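You operate a simulated robot arm through the tools that you are given. There is no shell and no other tool. Be economical: measure what you need, move in short steps, check, and stop when the job is done.

Carry out the task below with a simulated robot arm. There is one attempt and no reset: what you move stays moved.

TASK
Thread both strap ends through the black buckle and lock it.
Fine: seat the buckle on the block, push the green end and the black end fully through, then turn the cam shut.

It is judged by the outcome, as a careful person would: the job done as asked, and still so three seconds after it is handed in. It fails if anything else is knocked over, pushed out of place, dropped, spilled or broken.

THE ROBOT
A 6-joint arm with a two-finger parallel gripper, fixed in place. Base frame: the origin is at the foot of the arm, x ahead of it, y to its left, z up; the work surface is at about z = 880. Lengths are in mm, angles in degrees, forces in N, time in s.
With the tool pointing down near the work surface it reaches from about 260 to 660 mm from the base axis. Its first joint turns from -66.0 to 66.0 degrees. Payload 2.9 kg.
Tool frame: the origin (TCP) lies between the finger pads and is the grasp point; the fingertips stand 30 mm ahead of it; z points along the fingers, y is the line along which they close. The gripper opens to 110 mm. The fingers are 20 mm wide and 10 mm thick; the gripper's body (48 by 112 mm) begins 55 mm behind the TCP.
Orientation is that of the tool frame in the base frame, as [roll, pitch, yaw] about the fixed x, y, z axes, in that order (R = Rz(yaw) Ry(pitch) Rx(roll)). With the fingers straight down and closing along the base's y, the tool's x points along the base's -x, its y along +y and its z along -z.

THE INTERFACE
- The arm moves only by the tool arm_command. Its argument "steps" is one flat list of numbers, 7 for each row, row after row: the shift along the base's x, y, z in units of 40 mm (1.0 is 40 mm), then the turn, a rotation vector about the base's x, y, z in units of 4 degrees (1.0 is 4 degrees), then the opening, from 0 (shut) to 1 (fully open). In form: [dx, dy, dz, rx, ry, rz, claw, dx, dy, dz, rx, ry, rz, claw, ...]. A call has 1 to 20 rows; each row shifts and turns the commanded pose from where the row before left it. A call with a number of a shift or a turn outside -1 to 1 is refused whole. A row lasts 0.2 s, in which the tool goes at most 50 mm and 8.6 degrees; a call with a longer step from one row to the next is refused whole, and so is a gripper value outside its range. A pose out of reach is approached as far as the arm can. The call stops where the force on the tool passes 90 N (or 10 N more than at its start, if that is more) or the arm is blocked; 0.2 s more then pass. The fingers move at their own pace (about 108 mm/s each) and stop on an object; they squeeze with about 30 N. The grip force told is the motor's: it shows also when the fingers shut on nothing. Time passes only in rows, and 0.2 s behind the last, so rows that do not move let the fingers close. It gives the time, the measured TCP pose, the force on the tool (base axes), the opening and the grip force at its end, in the units of the frame above (readings bear some noise).
- Cameras (640 x 400 px; columns grow to the right, rows downward): "scene" is fixed at [80, 431.1, 1394]; the picture's right is [-0.74, -0.67, 0.00], its down [-0.31, 0.34, -0.89] and it looks along [0.60, -0.66, -0.46] (base axes); focal length 356 px, centre (320, 200). "wrist" rides on the gripper at [-36, 0, -57] in the tool frame; the picture's right is [0.00, -1.00, 0.00], its down [0.97, 0.00, -0.24] and it looks along [0.24, 0.00, 0.97] (tool axes); focal length 218 px, centre (320, 200).
- get_image(camera): a new picture of that camera. No time passes.
- locate(camera, pixels): for up to 12 pixels [column, row] of the newest picture of that camera ("zoom" is the newest enlarged one), the place [x, y, z] in the base frame of the surface seen there, good to about 3 mm. No time passes.
- inspect(camera, box): a new picture of the part [left, top, right, bottom] of that camera's present view, enlarged. No time passes.
- close_job(): hands the job in; it is judged then, once.

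Work in short steps. Measure before you move; look again where a grasp or a placing could have gone wrong, and mend it. You have 80 turns and 54 pictures in all, those below and enlarged ones among them. Open the gripper and draw the arm clear of the work before you hand the job in, unless the task says otherwise; then end with one line.

The tools are called after "Emit:" as a command line: name --argument value ..., lists and objects as JSON in quotes. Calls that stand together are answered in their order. arm_command: Moves the arm, as the interface text tells. Its arguments: {"type":"object","properties":{"steps":{"type":"array","items":{"type":"number"}}},"required":["steps"]} The other tools are called the same way: get_image (camera) takes a picture; locate (camera, pixels) gives the place of the surface under pixels of a picture; inspect (camera, box) takes an enlarged picture of a part of a camera's view; close_job () hands the job in.

At the start:

```text
clock: 0.0
eef_pos: [421.9, -178.4, 1238.0]
tcp_rot: [179.9, 0.0, 180.0]
force: [1.2, 1.0, 0.0]
opening: 110.3
grasp_force: 0.0
```

scene: 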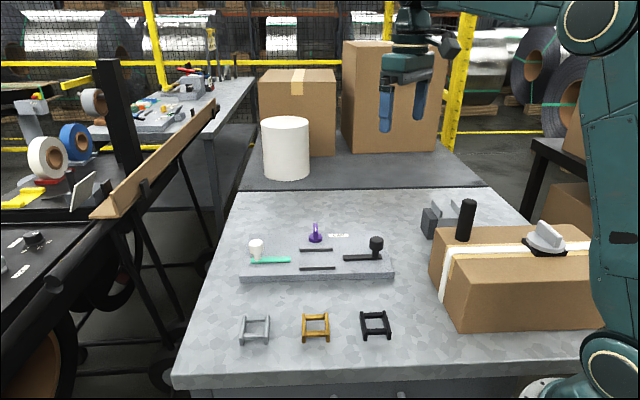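
wrist: 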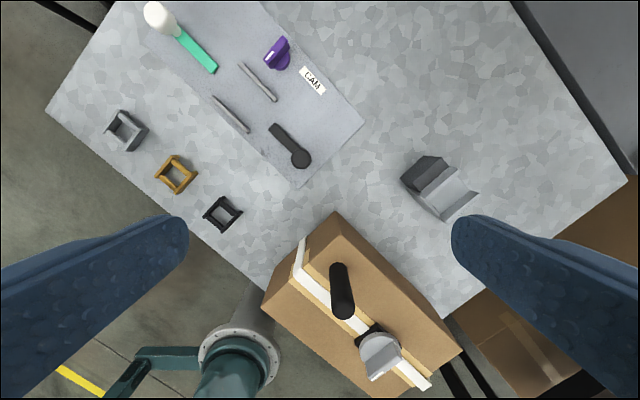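

I'll start by enlarging the block with the strap ends, and the buckles.

Emit:
inspect --camera "scene" --box '[220, 210, 420, 350]'

Emit:
inspect --camera "wrist" --box '[90, 0, 370, 240]'

```text
2.86 times, centred on (320, 280) of scene
```

zoom: 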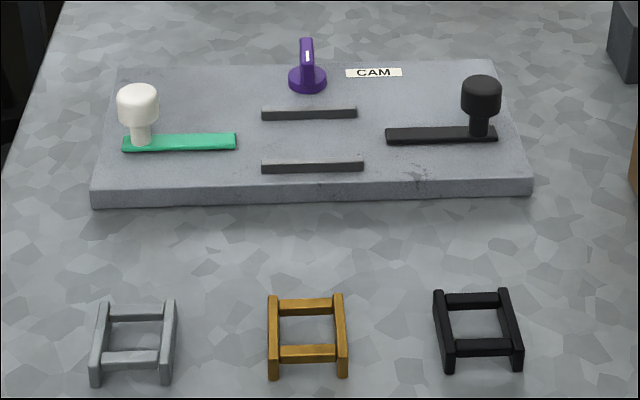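

```text
1.67 times, centred on (230, 120) of wrist
```

zoom: 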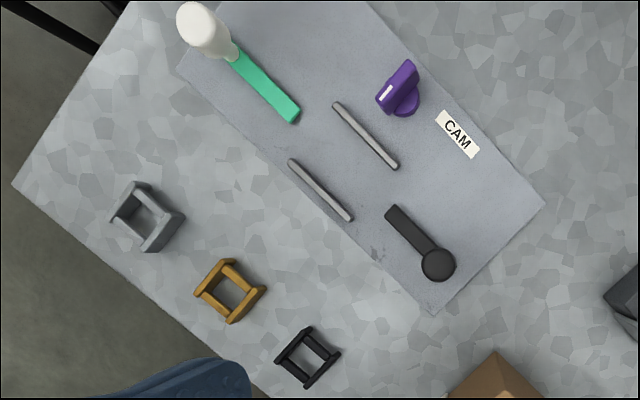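

Emit:
locate --camera "zoom" --pixels '[[337, 105], [395, 165], [291, 161], [349, 217], [295, 118], [235, 58], [392, 210], [428, 252], [440, 265], [205, 25], [400, 75], [380, 92]]'

Emit:
locate --camera "zoom" --pixels '[[308, 330], [338, 354], [308, 386], [278, 358], [322, 342], [292, 371], [308, 358], [300, 345], [324, 358], [412, 105], [415, 70], [545, 203]]'

Emit:
inspect --camera "scene" --box '[345, 300, 405, 350]'

Emit:
inspect --camera "scene" --box '[290, 210, 390, 275]'

```text
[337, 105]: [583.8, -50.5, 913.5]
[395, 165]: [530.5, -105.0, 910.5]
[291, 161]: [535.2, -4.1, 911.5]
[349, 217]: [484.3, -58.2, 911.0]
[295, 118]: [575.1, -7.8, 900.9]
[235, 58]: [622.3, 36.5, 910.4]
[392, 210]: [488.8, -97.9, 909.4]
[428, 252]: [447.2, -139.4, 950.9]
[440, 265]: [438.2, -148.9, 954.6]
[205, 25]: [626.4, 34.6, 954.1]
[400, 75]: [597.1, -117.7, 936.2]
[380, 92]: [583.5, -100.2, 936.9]
```

```text
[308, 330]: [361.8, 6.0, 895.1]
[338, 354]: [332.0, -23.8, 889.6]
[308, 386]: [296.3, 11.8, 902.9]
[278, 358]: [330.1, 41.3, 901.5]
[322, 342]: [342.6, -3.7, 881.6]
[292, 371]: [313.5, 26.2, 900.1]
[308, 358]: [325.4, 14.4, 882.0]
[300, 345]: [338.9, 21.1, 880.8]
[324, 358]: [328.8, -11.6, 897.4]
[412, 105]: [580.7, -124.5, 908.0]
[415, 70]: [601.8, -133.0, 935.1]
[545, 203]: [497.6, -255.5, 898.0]
```

```text
8.00 times, centred on (375, 325) of scene
```

zoom: 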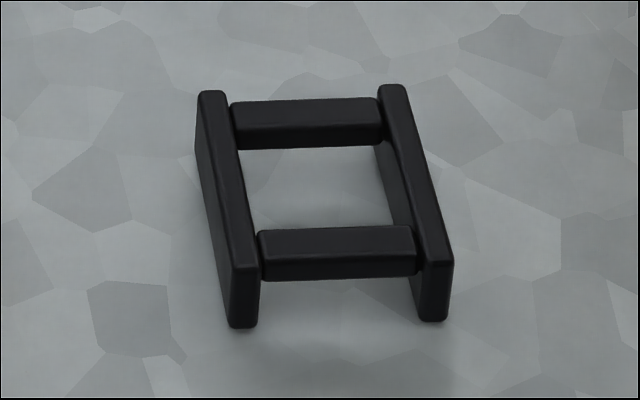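

```text
6.15 times, centred on (340, 242) of scene
```

zoom: 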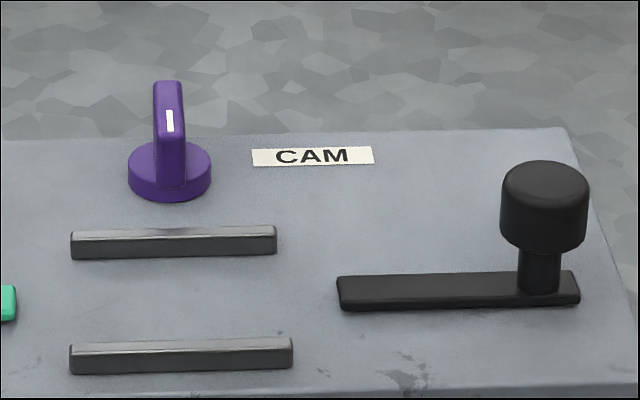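

Black buckle is centred near (330, 9), side plates perpendicular to the rails, so it must be turned 90°. I move above it, yawed 45°, for a closer look.

Emit:
arm_command --steps '[-0.19, 0.39, -0.433, 0, 0, 0.9375, 1, -0.19, 0.39, -0.433, 0, 0, 0.9375, 1, -0.19, 0.39, -0.433, 0, 0, 0.9375, 1, -0.19, 0.39, -0.433, 0, 0, 0.9375, 1, -0.19, 0.39, -0.433, 0, 0, 0.9375, 1, -0.19, 0.39, -0.433, 0, 0, 0.9375, 1, -0.19, 0.39, -0.433, 0, 0, 0.9375, 1, -0.19, 0.39, -0.433, 0, 0, 0.9375, 1, -0.19, 0.39, -0.433, 0, 0, 0.9375, 1, -0.19, 0.39, -0.433, 0, 0, 0.9375, 1, -0.19, 0.39, -0.433, 0, 0, 0.9375, 1, -0.19, 0.39, -0.433, 0, 0, 0.9375, 1]'

Emit:
get_image --camera "wrist"

```text
clock: 2.6
eef_pos: [329.3, 9.8, 1032.1]
tcp_rot: [-179.9, 0.0, -135.1]
force: [0.1, 0.0, -0.2]
opening: 110.0
grasp_force: 0.0
```

```text
47 pictures are left
```

wrist: 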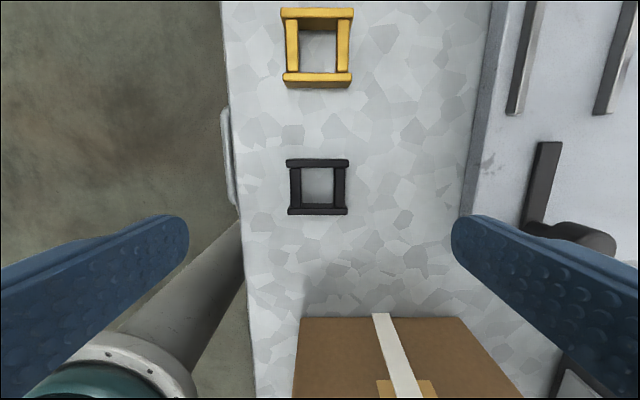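

Emit:
inspect --camera "wrist" --box '[270, 145, 366, 225]'

```text
5.00 times, centred on (318, 185) of wrist
```

zoom: 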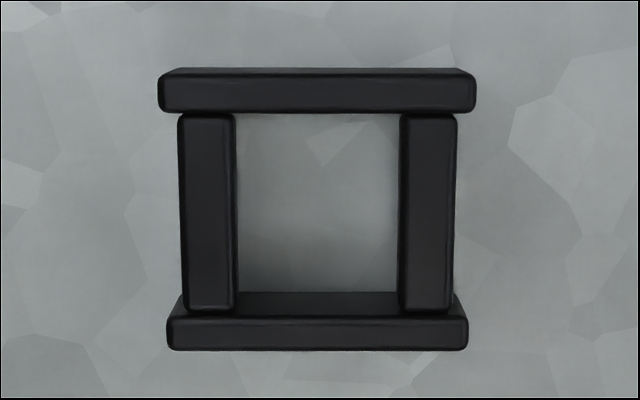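

Emit:
locate --camera "zoom" --pixels '[[164, 95], [470, 95], [172, 333], [464, 333], [206, 130], [206, 290], [428, 130], [428, 290], [186, 210], [448, 210], [316, 95], [316, 333]]'

Emit:
locate --camera "wrist" --pixels '[[538, 5], [515, 110], [635, 10], [604, 110], [548, 148], [528, 222], [506, 110], [524, 110], [595, 110], [612, 110], [560, 60], [480, 160]]'

```text
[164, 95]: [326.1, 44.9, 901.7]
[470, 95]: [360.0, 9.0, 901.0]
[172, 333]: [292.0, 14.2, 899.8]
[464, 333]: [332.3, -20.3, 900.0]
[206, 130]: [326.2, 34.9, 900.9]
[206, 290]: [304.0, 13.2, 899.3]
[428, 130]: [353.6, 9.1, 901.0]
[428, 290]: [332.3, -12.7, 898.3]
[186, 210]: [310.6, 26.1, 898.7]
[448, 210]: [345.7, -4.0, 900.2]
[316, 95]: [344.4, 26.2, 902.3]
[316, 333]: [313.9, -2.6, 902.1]
```

```text
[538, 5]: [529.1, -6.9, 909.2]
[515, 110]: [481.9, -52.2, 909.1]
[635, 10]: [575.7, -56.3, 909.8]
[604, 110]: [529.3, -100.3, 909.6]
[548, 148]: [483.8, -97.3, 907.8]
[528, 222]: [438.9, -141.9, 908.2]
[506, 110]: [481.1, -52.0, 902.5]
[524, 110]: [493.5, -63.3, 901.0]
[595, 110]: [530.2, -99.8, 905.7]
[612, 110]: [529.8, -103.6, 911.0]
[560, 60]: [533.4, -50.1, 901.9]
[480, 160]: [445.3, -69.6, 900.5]
```

Buckle centre ≈ (328.8, 11.6), top 901; bars run parallel to the view columns, with the yaw aligned. I descend to grip the two bars from outside, between the side plates.

Emit:
arm_command --steps '[-0.012, 0.045, -0.7, 0, 0, 0, 0.7, 0, 0, -0.7, 0, 0, 0, 0.7, 0, 0, -0.7, 0, 0, 0, 0.7, 0, 0, -0.4, 0, 0, 0, 0.7, 0, 0, -0.37, 0, 0, 0, 0.7, 0, 0, 0, 0, 0, 0, 0.7]'

Emit:
get_image --camera "wrist"

Emit:
inspect --camera "scene" --box '[320, 270, 430, 350]'

```text
clock: 4.0
eef_pos: [330.7, 11.2, 914.1]
tcp_rot: [-180.0, 0.0, -135.0]
force: [-0.2, -0.3, 0.2]
opening: 76.7
grasp_force: 0.1
```

```text
45 pictures are left
```

wrist: 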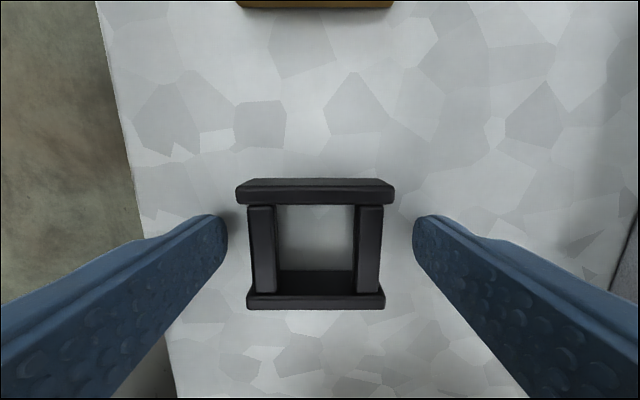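

```text
5.00 times, centred on (375, 310) of scene
```

zoom: 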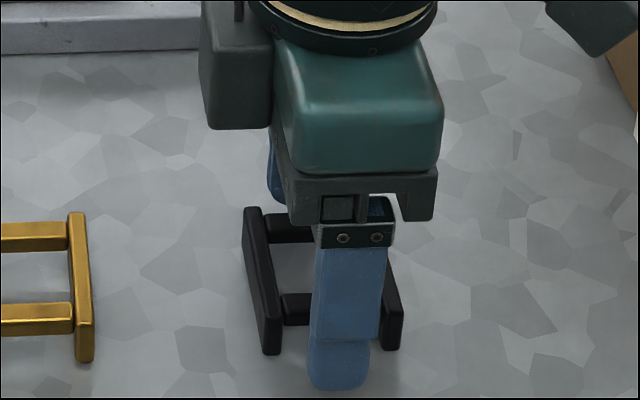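

Fingers are centred on the bars (bar rows 205–293, expected centre 250). Closing.

Emit:
arm_command --steps '[0, 0, 0, 0, 0, 0, 0.5, 0, 0, 0, 0, 0, 0, 0.3, 0, 0, 0, 0, 0, 0, 0.3, 0, 0, 0, 0, 0, 0, 0.3]'

Emit:
get_image --camera "wrist"

```text
clock: 5.0
eef_pos: [331.1, 11.2, 915.3]
tcp_rot: [179.9, 0.0, -135.0]
force: [-0.1, -0.2, -0.8]
opening: 47.8
grasp_force: 30.2
```

```text
43 pictures are left
```

wrist: 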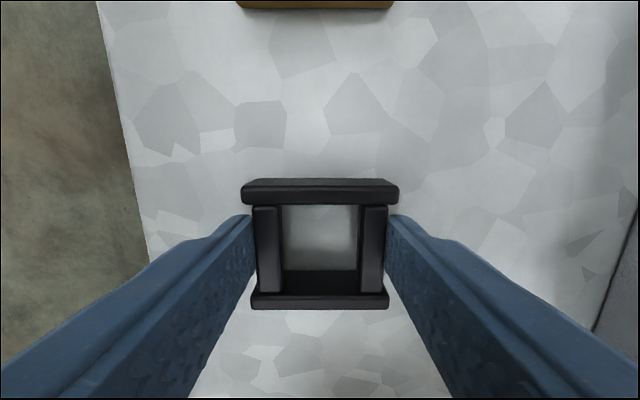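

Gripped (47.8 mm, 30 N). Lift, then carry over the block while rotating −90°.

Emit:
arm_command --steps '[0, 0, 0.95, 0, 0, 0, 0.3, 0, 0, 0.95, 0, 0, 0, 0.3, 0, 0, 0.95, 0, 0, 0, 0.3, 0.295, -0.096, 0, 0, 0, -1, 0.3, 0.295, -0.096, 0, 0, 0, -1, 0.3, 0.295, -0.096, 0, 0, 0, -1, 0.3, 0.295, -0.096, 0, 0, 0, -1, 0.3, 0.295, -0.096, 0, 0, 0, -1, 0.3, 0.295, -0.096, 0, 0, 0, -1, 0.3, 0.295, -0.096, 0, 0, 0, -1, 0.3, 0.295, -0.096, 0, 0, 0, -1, 0.3, 0.295, -0.096, 0, 0, 0, -1, 0.3, 0.295, -0.096, 0, 0, 0, -1, 0.3, 0.295, -0.096, 0, 0, 0, -1, 0.3, 0.295, -0.096, 0, 0, 0, -1, 0.3, 0.295, -0.096, 0, 0, 0, -1, 0.3, 0.295, -0.096, 0, 0, 0, -1, 0.3, 0.295, -0.096, 0, 0, 0, -1, 0.3, 0.295, -0.096, 0, 0, 0, -1, 0.3, 0.295, -0.096, 0, 0, 0, -1, 0.3]'

Emit:
arm_command --steps '[0, 0, 0, 0, 0, -1, 0.3, 0, 0, 0, 0, 0, -1, 0.3, 0, 0, 0, 0, 0, -1, 0.3, 0, 0, 0, 0, 0, -1, 0.3, 0, 0, 0, 0, 0, -1, 0.3, 0, 0, 0, 0, 0, -0.5, 0.3]'

Emit:
get_image --camera "wrist"

```text
clock: 9.2
eef_pos: [529.9, -54.8, 1028.8]
tcp_rot: [-180.0, 0.0, 156.9]
force: [0.9, -0.9, -1.5]
opening: 47.8
grasp_force: 29.9
```

```text
clock: 10.6
eef_pos: [530.9, -54.3, 1028.9]
tcp_rot: [-180.0, 0.0, 134.8]
force: [-0.1, 0.7, -0.3]
opening: 47.8
grasp_force: 29.8
```

```text
42 pictures are left
```

wrist: 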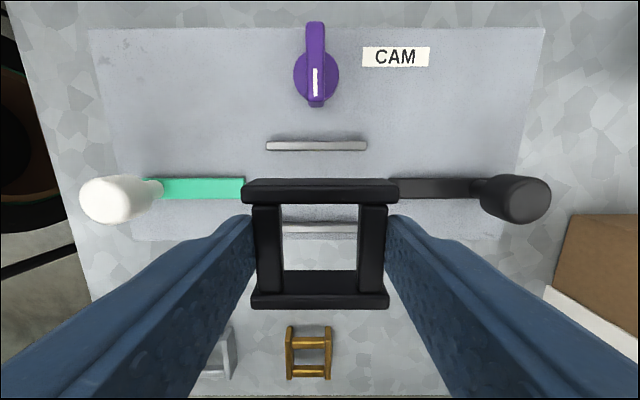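

The buckle is aligned with the rails (upper rail row 146, lower row 228). Now I measure the rails and straps precisely from this view.

Emit:
inspect --camera "wrist" --box '[240, 125, 400, 245]'

Emit:
locate --camera "wrist" --pixels '[[270, 144], [318, 144], [363, 144], [300, 229], [340, 229], [200, 188], [160, 188], [243, 182], [440, 188], [398, 182], [120, 190], [525, 190]]'

Emit:
locate --camera "wrist" --pixels '[[316, 30], [316, 95], [317, 75], [300, 85], [333, 85], [316, 105], [200, 180], [200, 197], [445, 180], [445, 197], [145, 185], [480, 186]]'

```text
3.33 times, centred on (320, 185) of wrist
```

zoom: 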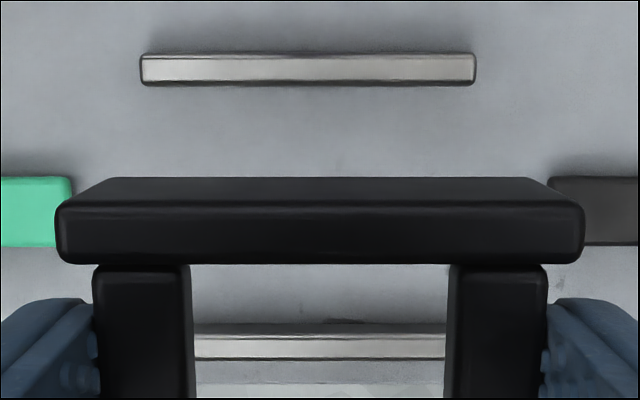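

```text
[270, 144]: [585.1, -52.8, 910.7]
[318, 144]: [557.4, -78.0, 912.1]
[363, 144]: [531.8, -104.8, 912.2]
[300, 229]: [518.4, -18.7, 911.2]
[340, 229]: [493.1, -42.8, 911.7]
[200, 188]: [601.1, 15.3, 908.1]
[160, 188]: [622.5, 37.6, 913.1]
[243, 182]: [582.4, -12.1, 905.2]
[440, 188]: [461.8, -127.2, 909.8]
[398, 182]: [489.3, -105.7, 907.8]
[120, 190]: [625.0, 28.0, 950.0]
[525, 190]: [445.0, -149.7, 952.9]
```

```text
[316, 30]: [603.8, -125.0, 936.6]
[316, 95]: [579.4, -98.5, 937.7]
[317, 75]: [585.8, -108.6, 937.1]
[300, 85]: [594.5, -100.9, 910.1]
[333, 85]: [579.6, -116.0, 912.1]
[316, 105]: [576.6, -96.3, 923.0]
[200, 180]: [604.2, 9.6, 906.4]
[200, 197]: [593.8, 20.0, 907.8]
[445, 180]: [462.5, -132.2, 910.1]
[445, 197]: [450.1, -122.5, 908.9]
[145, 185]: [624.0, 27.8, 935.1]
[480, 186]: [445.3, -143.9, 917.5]
```

Rail centre works out to ≈ (532.3, −53.6), and the buckle sits centred on the TCP. Lowering into the seat.

Emit:
arm_command --steps '[0.035, 0.018, -0.7, 0, 0, 0, 0.3, 0, 0, -0.7, 0, 0, 0, 0.3, 0, 0, -0.5, 0, 0, 0, 0.3, 0, 0, -0.2, 0, 0, 0, 0.3, 0, 0, -0.1, 0, 0, 0, 0.3, 0, 0, 0, 0, 0, 0, 0.3]'

Emit:
get_image --camera "wrist"

Emit:
inspect --camera "scene" --box '[265, 220, 375, 290]'

```text
clock: 12.0
eef_pos: [531.6, -51.7, 940.9]
tcp_rot: [-180.0, 0.0, 135.1]
force: [-1.2, -0.1, -0.7]
opening: 48.1
grasp_force: 30.4
```

```text
40 pictures are left
```

wrist: 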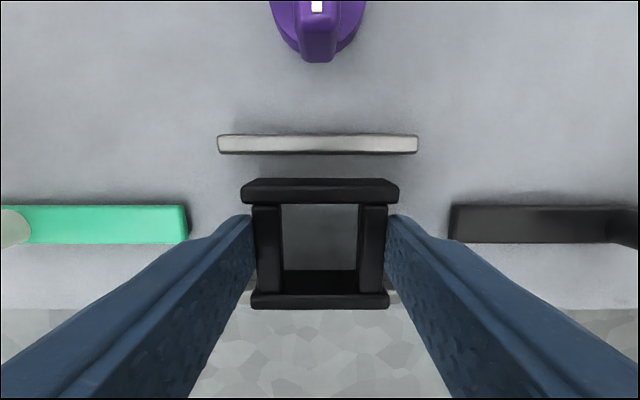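

```text
5.71 times, centred on (320, 255) of scene
```

zoom: 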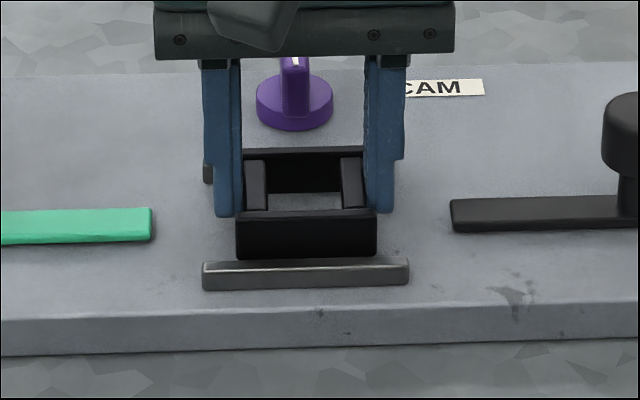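

Buckle sits ~2 mm toward the near rail and ~5 mm above the block; shift along (+x, −y) slightly, then lower to contact.

Emit:
arm_command --steps '[0.037, -0.037, 0, 0, 0, 0, 0.3, 0, 0, -0.1, 0, 0, 0, 0.3, 0, 0, -0.06, 0, 0, 0, 0.3, 0, 0, 0, 0, 0, 0, 0.3, 0, 0, 0, 0, 0, 0, 0.3]'

Emit:
get_image --camera "wrist"

Emit:
inspect --camera "scene" --box '[265, 220, 375, 290]'

```text
clock: 13.2
eef_pos: [533.6, -54.4, 935.4]
tcp_rot: [-179.8, 0.0, 135.1]
force: [-0.7, 0.4, -0.2]
opening: 47.7
grasp_force: 30.1
```

```text
38 pictures are left
```

wrist: 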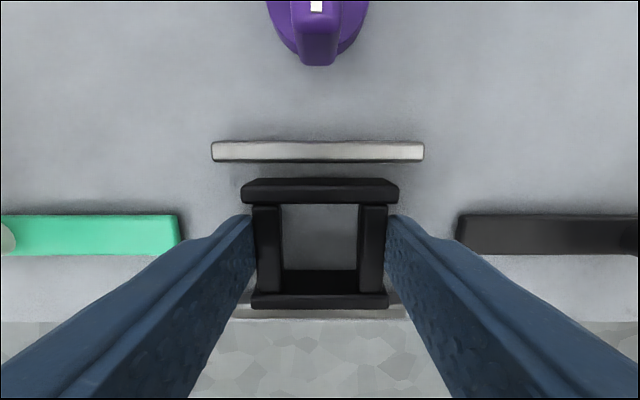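

```text
5.71 times, centred on (320, 255) of scene
```

zoom: 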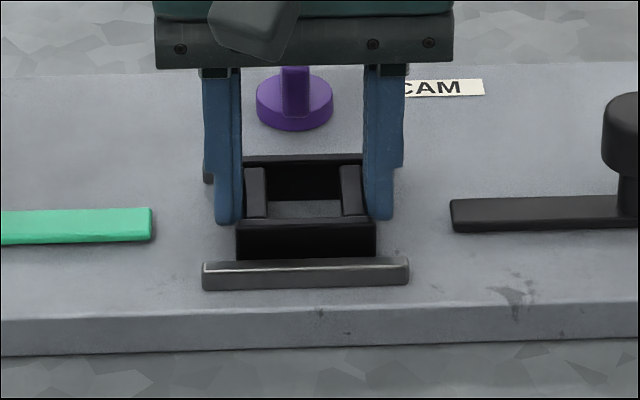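

Now centred between the rails (±34.5). Press down gently to find contact.

Emit:
arm_command --steps '[0, 0, -0.03, 0, 0, 0, 0.3, 0, 0, -0.03, 0, 0, 0, 0.3, 0, 0, 0, 0, 0, 0, 0.3]'

```text
clock: 14.0
eef_pos: [535.4, -53.6, 935.5]
tcp_rot: [179.8, 0.1, 135.1]
force: [-7.4, -0.8, 23.4]
opening: 48.1
grasp_force: 29.9
```

Contact (23 N up). Relieve, open a little, and rise.

Emit:
arm_command --steps '[0, 0, 0.045, 0, 0, 0, 0.3, 0, 0, 0, 0, 0, 0, 0.52, 0, 0, 0, 0, 0, 0, 0.62, 0, 0, 0, 0, 0, 0, 0.62, 0, 0, 0.5, 0, 0, 0, 0.62, 0, 0, 0.9, 0, 0, 0, 0.62, 0, 0, 0.9, 0, 0, 0, 0.62, 0, 0, 0.3, 0, 0, 0, 0.62]'

Emit:
get_image --camera "wrist"

Emit:
inspect --camera "scene" --box '[235, 205, 405, 290]'

```text
clock: 15.8
eef_pos: [535.0, -54.3, 1039.3]
tcp_rot: [179.9, 0.0, 135.0]
force: [-0.6, -0.3, -0.2]
opening: 68.3
grasp_force: 0.0
```

```text
36 pictures are left
```

wrist: 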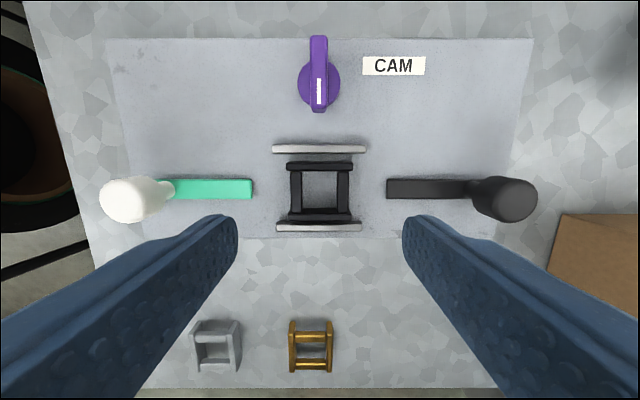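

```text
3.76 times, centred on (320, 248) of scene
```

zoom: 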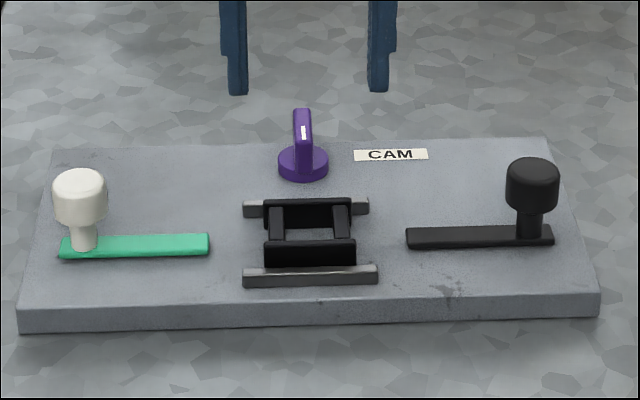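

Emit:
inspect --camera "wrist" --box '[240, 130, 400, 245]'

Emit:
locate --camera "wrist" --pixels '[[125, 195], [510, 195], [253, 188], [387, 188], [220, 188], [420, 188], [318, 45], [318, 108], [318, 165], [320, 217], [165, 186], [475, 186]]'

Emit:
locate --camera "scene" --pixels '[[256, 252], [247, 246], [264, 246], [256, 241], [376, 246], [369, 244], [384, 244], [376, 236], [316, 226], [303, 254], [361, 240], [376, 253]]'

```text
3.48 times, centred on (320, 188) of wrist
```

zoom: 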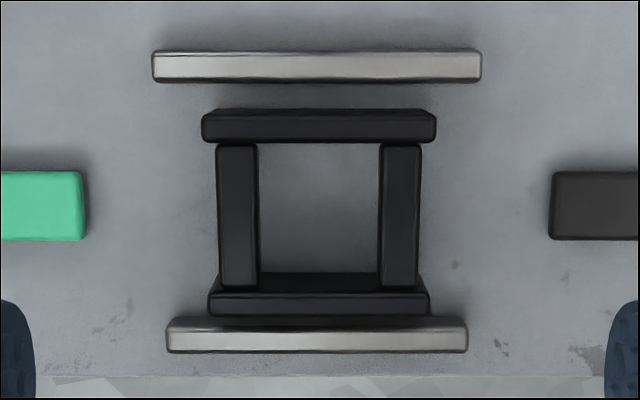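

```text
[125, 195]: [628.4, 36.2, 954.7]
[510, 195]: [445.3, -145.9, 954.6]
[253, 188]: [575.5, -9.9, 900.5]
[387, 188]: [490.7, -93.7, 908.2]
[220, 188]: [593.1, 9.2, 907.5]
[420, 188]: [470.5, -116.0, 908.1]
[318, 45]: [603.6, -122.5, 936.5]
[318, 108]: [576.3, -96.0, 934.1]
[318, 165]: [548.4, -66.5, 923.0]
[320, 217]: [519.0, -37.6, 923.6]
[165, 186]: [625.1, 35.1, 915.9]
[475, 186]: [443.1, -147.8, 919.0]
```

```text
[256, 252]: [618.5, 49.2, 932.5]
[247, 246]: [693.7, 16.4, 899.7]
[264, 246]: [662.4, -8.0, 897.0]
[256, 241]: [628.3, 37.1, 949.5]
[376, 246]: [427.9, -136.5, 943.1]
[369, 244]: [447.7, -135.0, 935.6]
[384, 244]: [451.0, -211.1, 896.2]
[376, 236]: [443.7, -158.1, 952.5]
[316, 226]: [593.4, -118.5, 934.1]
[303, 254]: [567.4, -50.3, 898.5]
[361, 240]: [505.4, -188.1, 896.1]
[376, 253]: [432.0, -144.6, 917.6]
```

Buckle seated well. Green knob axis ≈ (627, 38), black ≈ (445, −147), heads z≈923–955. Go above the green knob and check the alignment.

Emit:
arm_command --steps '[0.575, 0.58, 0, 0, 0, 0, 0.62, 0.575, 0.58, 0, 0, 0, 0, 0.62, 0.575, 0.58, 0, 0, 0, 0, 0.62, 0.575, 0.58, 0, 0, 0, 0, 0.62, 0, 0, -0.5, 0, 0, 0, 0.62, 0, 0, 0, 0, 0, 0, 0.62]'

Emit:
get_image --camera "wrist"

```text
clock: 17.2
eef_pos: [626.7, 37.9, 1018.1]
tcp_rot: [179.9, 0.0, 135.0]
force: [-0.4, -0.3, 0.1]
opening: 68.1
grasp_force: 0.0
```

```text
33 pictures are left
```

wrist: 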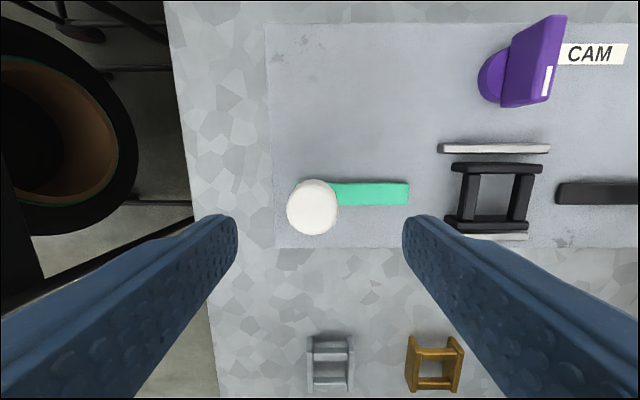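

Knob top at (312, 208): about 4 mm farther along the strap. Correct, descend to the head, and close.

Emit:
arm_command --steps '[0.1, 0.05, -0.5, 0, 0, 0, 0.62, 0, 0, -0.6, 0, 0, 0, 0.62, 0, 0, -0.4, 0, 0, 0, 0.62, 0, 0, 0, 0, 0, 0, 0.5, 0, 0, 0, 0, 0, 0, 0.2, 0, 0, 0, 0, 0, 0, 0.2, 0, 0, 0, 0, 0, 0, 0.2]'

Emit:
get_image --camera "wrist"

Emit:
inspect --camera "scene" --box '[225, 205, 395, 290]'

```text
clock: 18.8
eef_pos: [630.2, 40.4, 956.8]
tcp_rot: [180.0, 0.1, 135.1]
force: [-0.6, 0.6, -5.2]
opening: 31.6
grasp_force: 45.5
```

```text
32 pictures are left
```

wrist: 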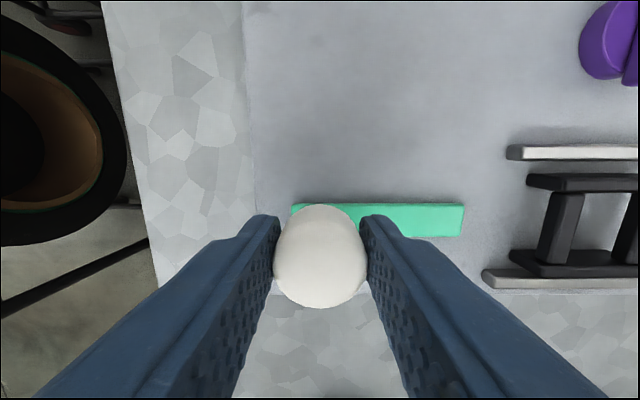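

```text
3.76 times, centred on (310, 248) of scene
```

zoom: 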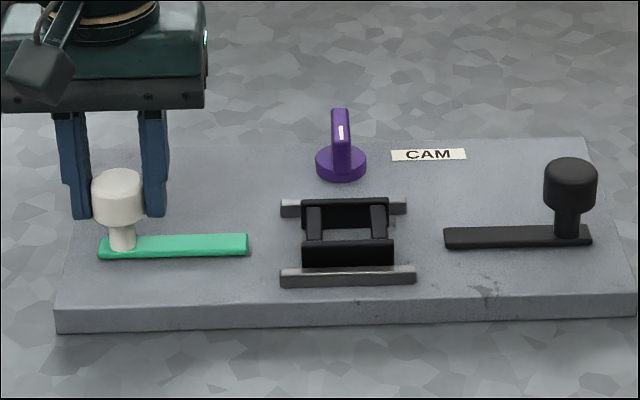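

Knob held. Push green 32 mm toward the buckle along the strap line, and check.

Emit:
arm_command --steps '[-0.14, -0.14, 0, 0, 0, 0, 0.2, -0.14, -0.14, 0, 0, 0, 0, 0.2, -0.14, -0.14, 0, 0, 0, 0, 0.2, -0.14, -0.14, 0, 0, 0, 0, 0.2, 0, 0, 0, 0, 0, 0, 0.2]'

Emit:
inspect --camera "scene" --box '[225, 205, 395, 290]'

Emit:
get_image --camera "wrist"

```text
clock: 20.0
eef_pos: [608.6, 17.9, 957.4]
tcp_rot: [-179.8, 0.0, 135.1]
force: [-0.2, 1.3, -10.2]
opening: 31.7
grasp_force: 44.6
```

```text
3.76 times, centred on (310, 248) of scene
```

zoom: 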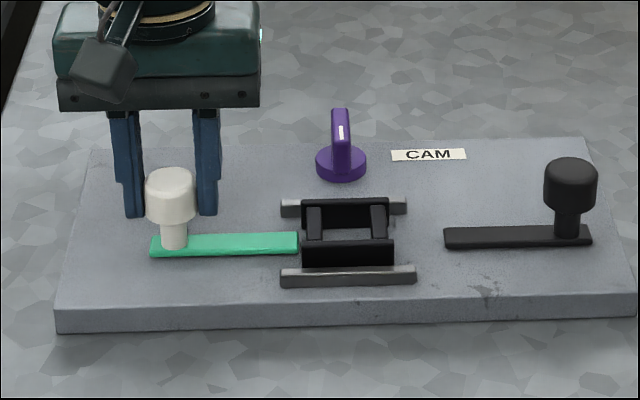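

```text
29 pictures are left
```

wrist: 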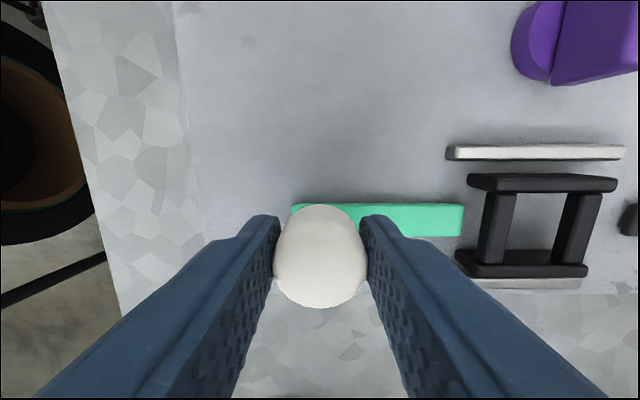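

Sliding smoothly; tip is at the buckle's mouth. Continue another 22 mm slowly (with 0.6 mm lowering).

Emit:
arm_command --steps '[-0.1, -0.1, -0.015, 0, 0, 0, 0.2, -0.1, -0.1, 0, 0, 0, 0, 0.2, -0.1, -0.1, 0, 0, 0, 0, 0.2, -0.1, -0.1, 0, 0, 0, 0, 0.2, 0, 0, 0, 0, 0, 0, 0.2]'

Emit:
inspect --camera "scene" --box '[265, 220, 375, 290]'

Emit:
get_image --camera "wrist"

```text
clock: 21.2
eef_pos: [595.0, 6.9, 958.0]
tcp_rot: [179.7, 0.3, 135.4]
force: [35.0, 25.7, -16.9]
opening: 31.9
grasp_force: 45.1
```

```text
5.71 times, centred on (320, 255) of scene
```

zoom: 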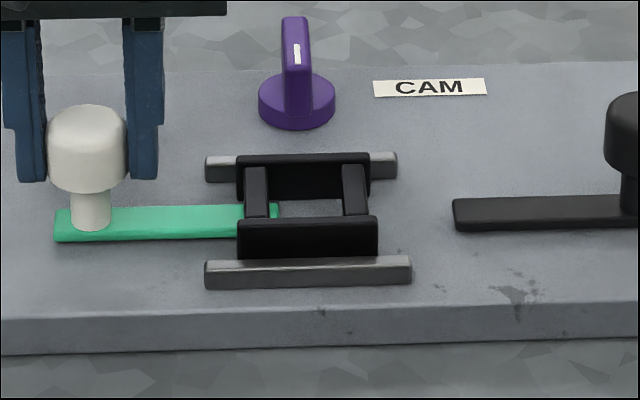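

```text
27 pictures are left
```

wrist: 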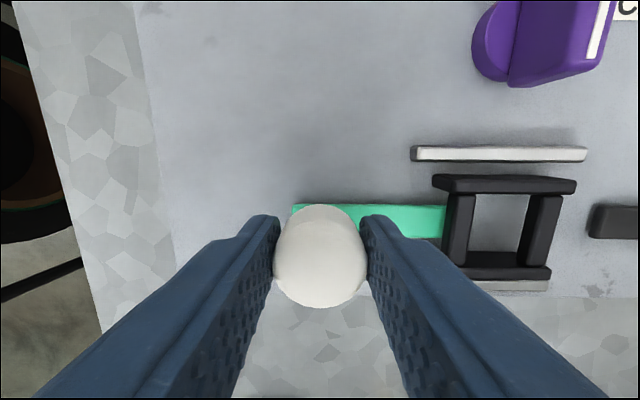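

Tip has passed under the bar into the opening (tip at zoom (278, 208)), buckle unmoved; 43 N opposes. Relieve the vertical pull by lowering 1.5 mm and see whether this is the end stop.

Emit:
arm_command --steps '[0, 0, -0.04, 0, 0, 0, 0.2, 0, 0, 0, 0, 0, 0, 0.2, 0, 0, 0, 0, 0, 0, 0.2]'

Emit:
arm_command --steps '[-0.04, -0.04, 0, 0, 0, 0, 0.2, 0, 0, 0, 0, 0, 0, 0.2, 0, 0, 0, 0, 0, 0, 0.2]'

Emit:
inspect --camera "scene" --box '[265, 220, 375, 290]'

```text
clock: 22.0
eef_pos: [593.6, 6.3, 957.0]
tcp_rot: [179.4, 0.3, 135.4]
force: [34.8, 27.0, -3.6]
opening: 31.9
grasp_force: 45.1
```

```text
clock: 22.8
eef_pos: [595.6, 4.7, 956.1]
tcp_rot: [179.3, 0.6, 135.6]
force: [43.4, 33.4, -6.1]
opening: 32.0
grasp_force: 44.5
```

```text
5.71 times, centred on (320, 255) of scene
```

zoom: 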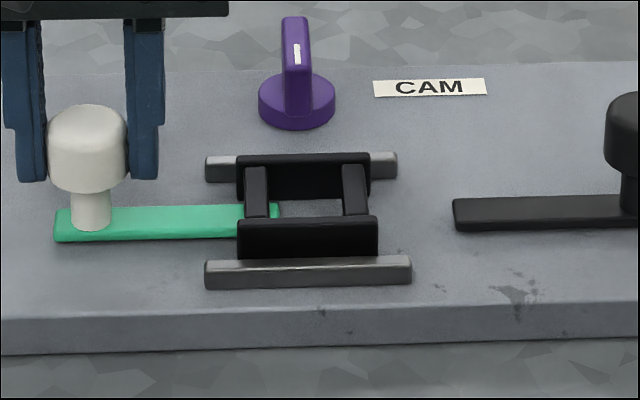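

No motion with more force: it is the end stop. Ease off, open, rise, and check.

Emit:
arm_command --steps '[0.1, 0.1, 0, 0, 0, 0, 0.2, 0, 0, 0, 0, 0, 0, 0.4, 0, 0, 0, 0, 0, 0, 0.55, 0, 0, 0, 0, 0, 0, 0.55, 0, 0, 0.6, 0, 0, 0, 0.6, 0, 0, 0.9, 0, 0, 0, 0.62, 0, 0, 0.5, 0, 0, 0, 0.62]'

Emit:
get_image --camera "wrist"

```text
clock: 24.4
eef_pos: [594.6, 3.8, 1036.3]
tcp_rot: [-179.9, 0.0, 135.0]
force: [0.6, 0.2, 1.0]
opening: 68.0
grasp_force: 0.0
```

```text
25 pictures are left
```

wrist: 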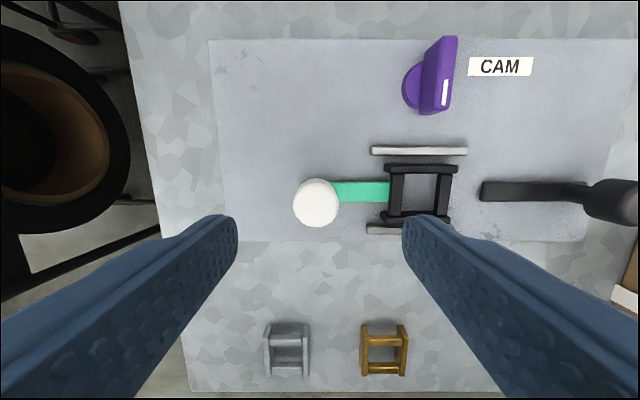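

Green is through. Before going to the black knob, check the clearance to the cardboard box beside it.

Emit:
get_image --camera "scene"

Emit:
locate --camera "scene" --pixels '[[436, 258], [430, 290], [465, 205], [466, 235], [460, 330], [450, 240], [480, 260], [376, 240], [460, 225], [437, 222], [425, 235], [440, 300]]'

```text
24 pictures are left
```

scene: 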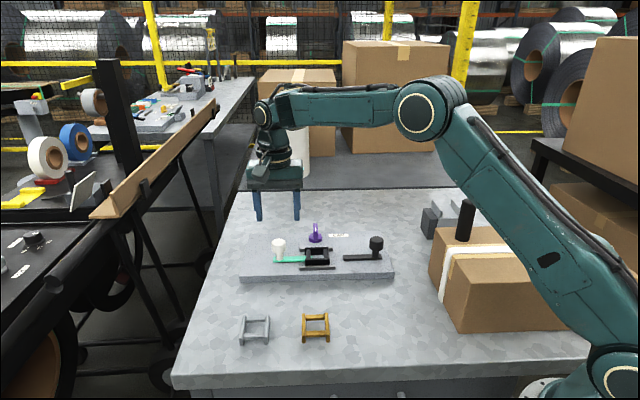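

```text
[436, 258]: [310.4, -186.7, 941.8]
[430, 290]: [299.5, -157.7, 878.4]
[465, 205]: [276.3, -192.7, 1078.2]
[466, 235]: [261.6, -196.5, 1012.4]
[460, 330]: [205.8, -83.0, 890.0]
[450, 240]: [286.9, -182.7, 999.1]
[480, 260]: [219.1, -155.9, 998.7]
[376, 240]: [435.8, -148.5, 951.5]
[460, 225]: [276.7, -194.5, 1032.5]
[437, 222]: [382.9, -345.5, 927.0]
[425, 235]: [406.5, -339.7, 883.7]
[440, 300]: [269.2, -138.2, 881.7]
```

Box corner is ~90 mm away from the outer finger: clear. Move above the black knob.

Emit:
arm_command --steps '[-0.642, -0.635, 0, 0, 0, 0, 0.62, -0.642, -0.635, 0, 0, 0, 0, 0.62, -0.642, -0.635, 0, 0, 0, 0, 0.62, -0.642, -0.635, 0, 0, 0, 0, 0.62, -0.642, -0.635, 0, 0, 0, 0, 0.62, -0.642, -0.635, 0, 0, 0, 0, 0.62, 0, 0, -0.4, 0, 0, 0, 0.62, 0, 0, 0, 0, 0, 0, 0.62]'

Emit:
get_image --camera "wrist"

```text
clock: 26.2
eef_pos: [439.2, -148.8, 1019.8]
tcp_rot: [-180.0, 0.0, 135.0]
force: [0.3, 0.5, -0.5]
opening: 68.2
grasp_force: 0.1
```

```text
23 pictures are left
```

wrist: 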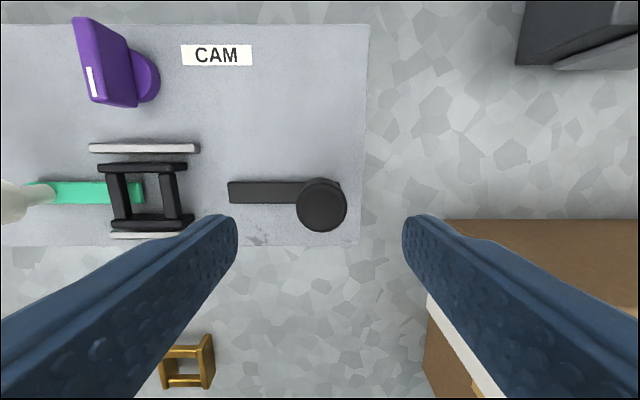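

The box appears close to the right finger here; measure it.

Emit:
locate --camera "wrist" --pixels '[[445, 222], [452, 225], [520, 222], [430, 300], [428, 350], [440, 310], [600, 225], [322, 206], [460, 230], [435, 320], [432, 385], [630, 300]]'

Emit:
inspect --camera "wrist" --box '[390, 190, 550, 390]'

```text
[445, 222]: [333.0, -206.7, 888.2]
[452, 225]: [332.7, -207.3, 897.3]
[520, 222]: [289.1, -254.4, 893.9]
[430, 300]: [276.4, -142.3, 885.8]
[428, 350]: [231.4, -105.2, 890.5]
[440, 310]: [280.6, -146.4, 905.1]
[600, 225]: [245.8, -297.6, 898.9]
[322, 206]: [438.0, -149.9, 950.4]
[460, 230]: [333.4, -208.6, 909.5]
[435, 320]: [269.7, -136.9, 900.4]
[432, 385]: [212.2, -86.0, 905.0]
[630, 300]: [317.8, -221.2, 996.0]
```

```text
2.00 times, centred on (470, 290) of wrist
```

zoom: 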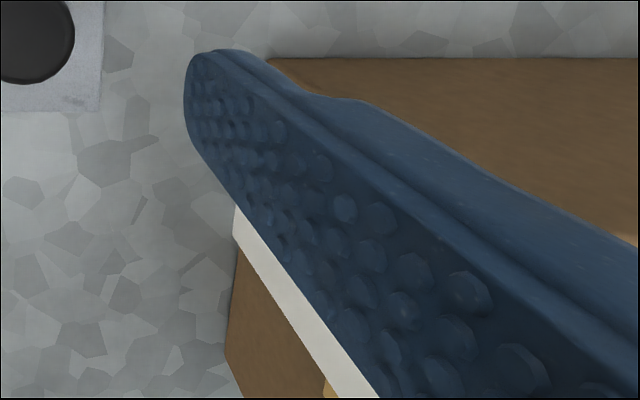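

That edge is at the table level ((333, −207)), over 70 mm away: clear. Descend and grip the black knob.

Emit:
arm_command --steps '[0, -0.02, -0.6, 0, 0, 0, 0.62, 0, 0, -0.6, 0, 0, 0, 0.62, 0, 0, -0.38, 0, 0, 0, 0.62, 0, 0, 0, 0, 0, 0, 0.5, 0, 0, 0, 0, 0, 0, 0.2, 0, 0, 0, 0, 0, 0, 0.2, 0, 0, 0, 0, 0, 0, 0.2]'

Emit:
get_image --camera "wrist"

```text
clock: 27.8
eef_pos: [439.5, -150.1, 956.1]
tcp_rot: [-179.9, 0.0, 135.0]
force: [-1.1, -2.2, -6.5]
opening: 31.8
grasp_force: 45.2
```

```text
21 pictures are left
```

wrist: 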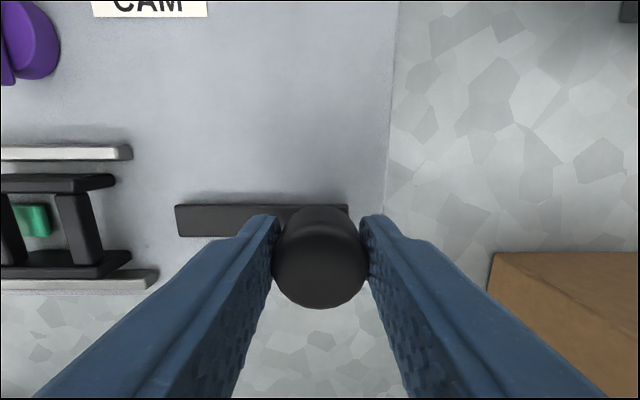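

Gripped (31.8 mm). Push black 45 mm toward the buckle, then slowly to the stop.

Emit:
arm_command --steps '[0.14, 0.14, 0, 0, 0, 0, 0.2, 0.14, 0.14, 0, 0, 0, 0, 0.2, 0.14, 0.14, -0.01, 0, 0, 0, 0.2, 0.14, 0.14, 0, 0, 0, 0, 0.2, 0.08, 0.08, -0.01, 0, 0, 0, 0.2, 0.08, 0.08, 0, 0, 0, 0, 0.2, 0, 0, 0, 0, 0, 0, 0.2]'

Emit:
inspect --camera "scene" --box '[265, 220, 375, 290]'

```text
clock: 29.4
eef_pos: [469.7, -119.1, 955.7]
tcp_rot: [-180.0, 0.1, 135.0]
force: [5.1, -6.7, -1.4]
opening: 31.8
grasp_force: 45.0
```

```text
5.71 times, centred on (320, 255) of scene
```

zoom: 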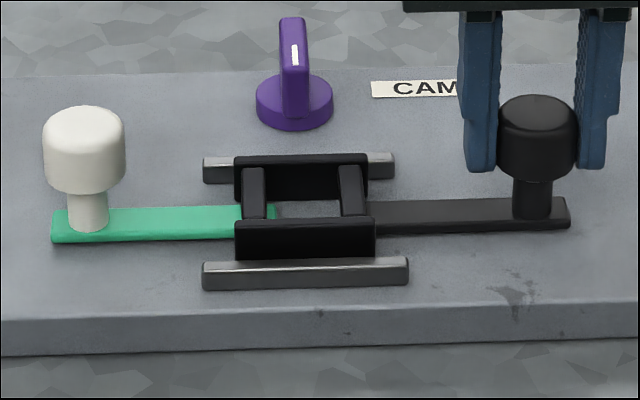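

Under the bar, no resistance yet. Push further until the stop.

Emit:
arm_command --steps '[0.06, 0.06, 0, 0, 0, 0, 0.2, 0.06, 0.06, 0, 0, 0, 0, 0.2, 0.05, 0.05, 0, 0, 0, 0, 0.2, 0.04, 0.04, 0, 0, 0, 0, 0.2, 0, 0, 0, 0, 0, 0, 0.2]'

Emit:
inspect --camera "scene" --box '[265, 220, 375, 290]'

```text
clock: 30.6
eef_pos: [474.9, -114.9, 956.4]
tcp_rot: [-179.7, -0.1, 134.6]
force: [-16.6, -24.9, 9.5]
opening: 31.8
grasp_force: 44.9
```

```text
5.71 times, centred on (320, 255) of scene
```

zoom: 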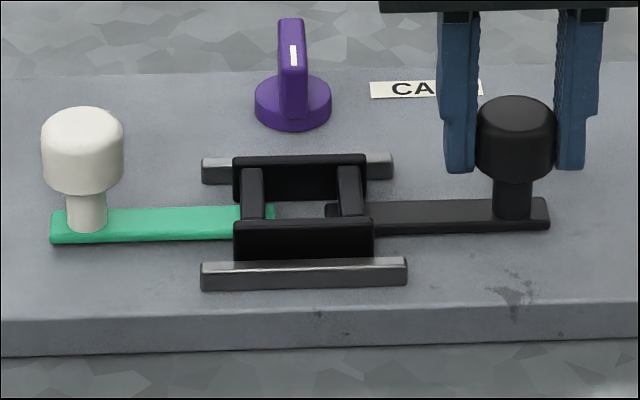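

Black stopped after ~50 mm travel, tip visible past the bar, symmetric with green: end stop. Ease off, open, and rise.

Emit:
arm_command --steps '[-0.06, -0.06, 0, 0, 0, 0, 0.2, 0, 0, 0, 0, 0, 0, 0.4, 0, 0, 0, 0, 0, 0, 0.55, 0, 0, 0, 0, 0, 0, 0.55, 0, 0, 0.6, 0, 0, 0, 0.6, 0, 0, 0.9, 0, 0, 0, 0.62, 0, 0, 0.6, 0, 0, 0, 0.62, 0.47, 0, 0, 0, 0, 0, 0.62, 0.47, 0.1, 0, 0, 0, 0, 0.62, 0.47, 0.1, 0, 0, 0, 0, 0.62, 0.47, 0.1, 0, 0, 0, 0, 0.62, 0, 0, 0, 0, 0, 0, 0.62]'

Emit:
get_image --camera "wrist"

```text
clock: 33.2
eef_pos: [550.2, -103.5, 1040.5]
tcp_rot: [-180.0, 0.0, 135.0]
force: [-0.2, 0.6, -0.1]
opening: 68.3
grasp_force: 0.0
```

```text
18 pictures are left
```

wrist: 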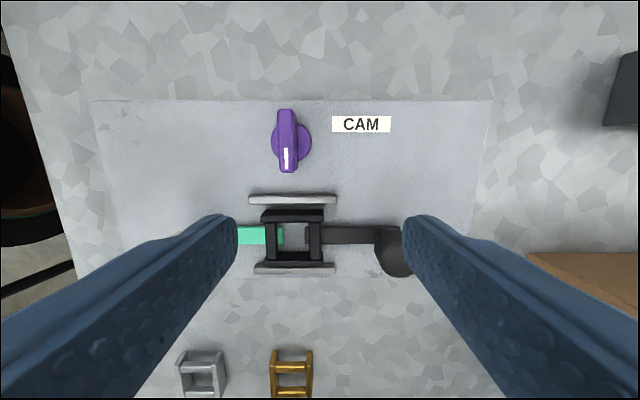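

Emit:
inspect --camera "wrist" --box '[240, 90, 400, 290]'

Emit:
locate --camera "wrist" --pixels '[[288, 112], [288, 140], [287, 168], [282, 140], [294, 140], [275, 145], [307, 145], [283, 160], [360, 125]]'

```text
2.00 times, centred on (320, 190) of wrist
```

zoom: 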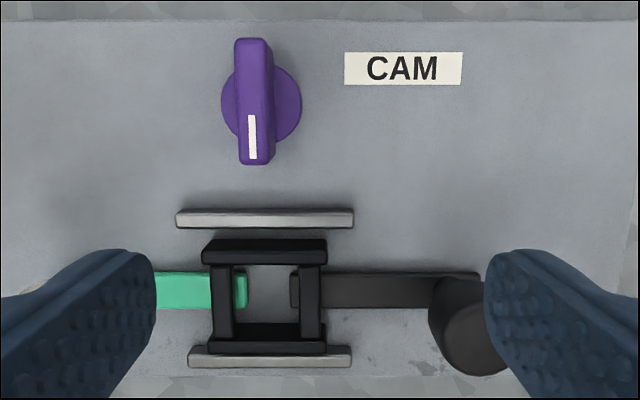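

```text
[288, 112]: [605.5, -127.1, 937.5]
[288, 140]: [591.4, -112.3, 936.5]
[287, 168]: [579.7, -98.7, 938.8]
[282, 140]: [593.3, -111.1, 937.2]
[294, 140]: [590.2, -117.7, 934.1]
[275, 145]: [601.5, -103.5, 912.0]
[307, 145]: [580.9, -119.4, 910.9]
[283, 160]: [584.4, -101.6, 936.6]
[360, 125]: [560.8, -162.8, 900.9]
```

Cam pivot ≈ (592, −112), handle along the rails' normal, top z 937. Position above, descend, and grip the handle across its width.

Emit:
arm_command --steps '[0.52, -0.106, 0, 0, 0, 0, 0.5, 0.52, -0.106, 0, 0, 0, 0, 0.45, 0, 0, -0.5, 0, 0, 0, 0.45, 0, 0, 0, 0, 0, 0, 0.45]'

Emit:
get_image --camera "wrist"

```text
clock: 34.2
eef_pos: [591.8, -111.4, 1018.9]
tcp_rot: [180.0, -0.1, 134.9]
force: [-0.4, 0.7, -0.5]
opening: 49.4
grasp_force: 0.1
```

```text
16 pictures are left
```

wrist: 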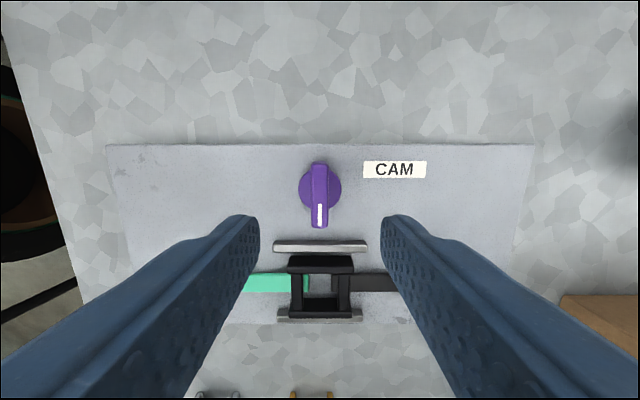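

Handle is centred in columns (320) but ~3.5 mm farther from the rails; correct, descend, and grip.

Emit:
arm_command --steps '[0.062, -0.062, -0.6, 0, 0, 0, 0.45, 0, 0, -0.6, 0, 0, 0, 0.45, 0, 0, -0.6, 0, 0, 0, 0.45, 0, 0, 0, 0, 0, 0, 0.45, 0, 0, 0, 0, 0, 0, 0.25, 0, 0, 0, 0, 0, 0, 0.05, 0, 0, 0, 0, 0, 0, 0.05, 0, 0, 0, 0, 0, 0, 0.05]'

Emit:
get_image --camera "wrist"

```text
clock: 36.0
eef_pos: [593.3, -112.9, 948.5]
tcp_rot: [-180.0, 0.1, 135.2]
force: [5.2, 4.5, -4.4]
opening: 11.6
grasp_force: 44.4
```

```text
15 pictures are left
```

wrist: 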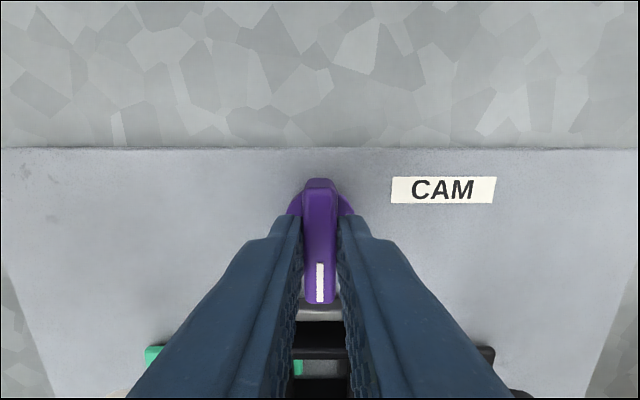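

Handle gripped (11.6 mm). Try 12° counter-clockwise first and see whether it turns.

Emit:
arm_command --steps '[0, 0, 0, 0, 0, 1, 0.05, 0, 0, 0, 0, 0, 1, 0.05, 0, 0, 0, 0, 0, 1, 0.05, 0, 0, 0, 0, 0, 0, 0.05]'

Emit:
get_image --camera "wrist"

```text
clock: 37.0
eef_pos: [594.5, -113.3, 948.4]
tcp_rot: [-180.0, 0.1, 147.0]
force: [9.7, 0.0, -1.7]
opening: 15.8
grasp_force: 44.8
```

```text
14 pictures are left
```

wrist: 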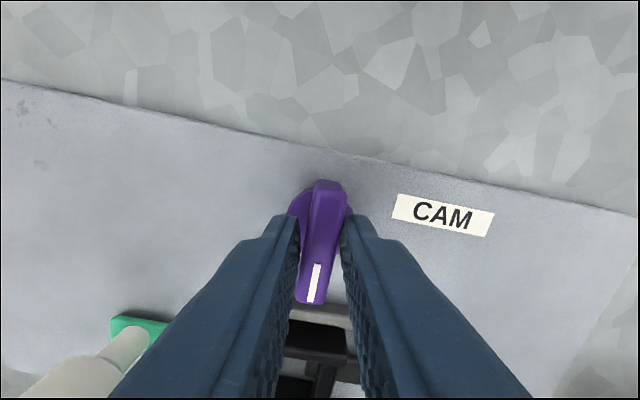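

The handle stayed (opening rose to 15.8, handle skewed in the fingers): blocked that way. Return and try clockwise.

Emit:
arm_command --steps '[0, 0, 0, 0, 0, -1, 0.05, 0, 0, 0, 0, 0, -1, 0.05, 0, 0, 0, 0, 0, -1, 0.05, 0, 0, 0, 0, 0, -1, 0.05, 0, 0, 0, 0, 0, -1, 0.05, 0, 0, 0, 0, 0, -1, 0.05, 0, 0, 0, 0, 0, -1, 0.05, 0, 0, 0, 0, 0, 0, 0.05]'

Emit:
get_image --camera "wrist"

```text
clock: 38.8
eef_pos: [593.7, -111.9, 948.2]
tcp_rot: [179.9, 0.0, 118.9]
force: [-9.7, -2.1, 15.1]
opening: 12.0
grasp_force: 44.8
```

```text
13 pictures are left
```

wrist: 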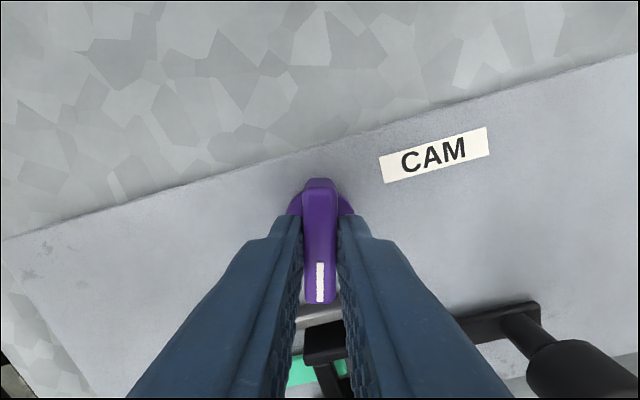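

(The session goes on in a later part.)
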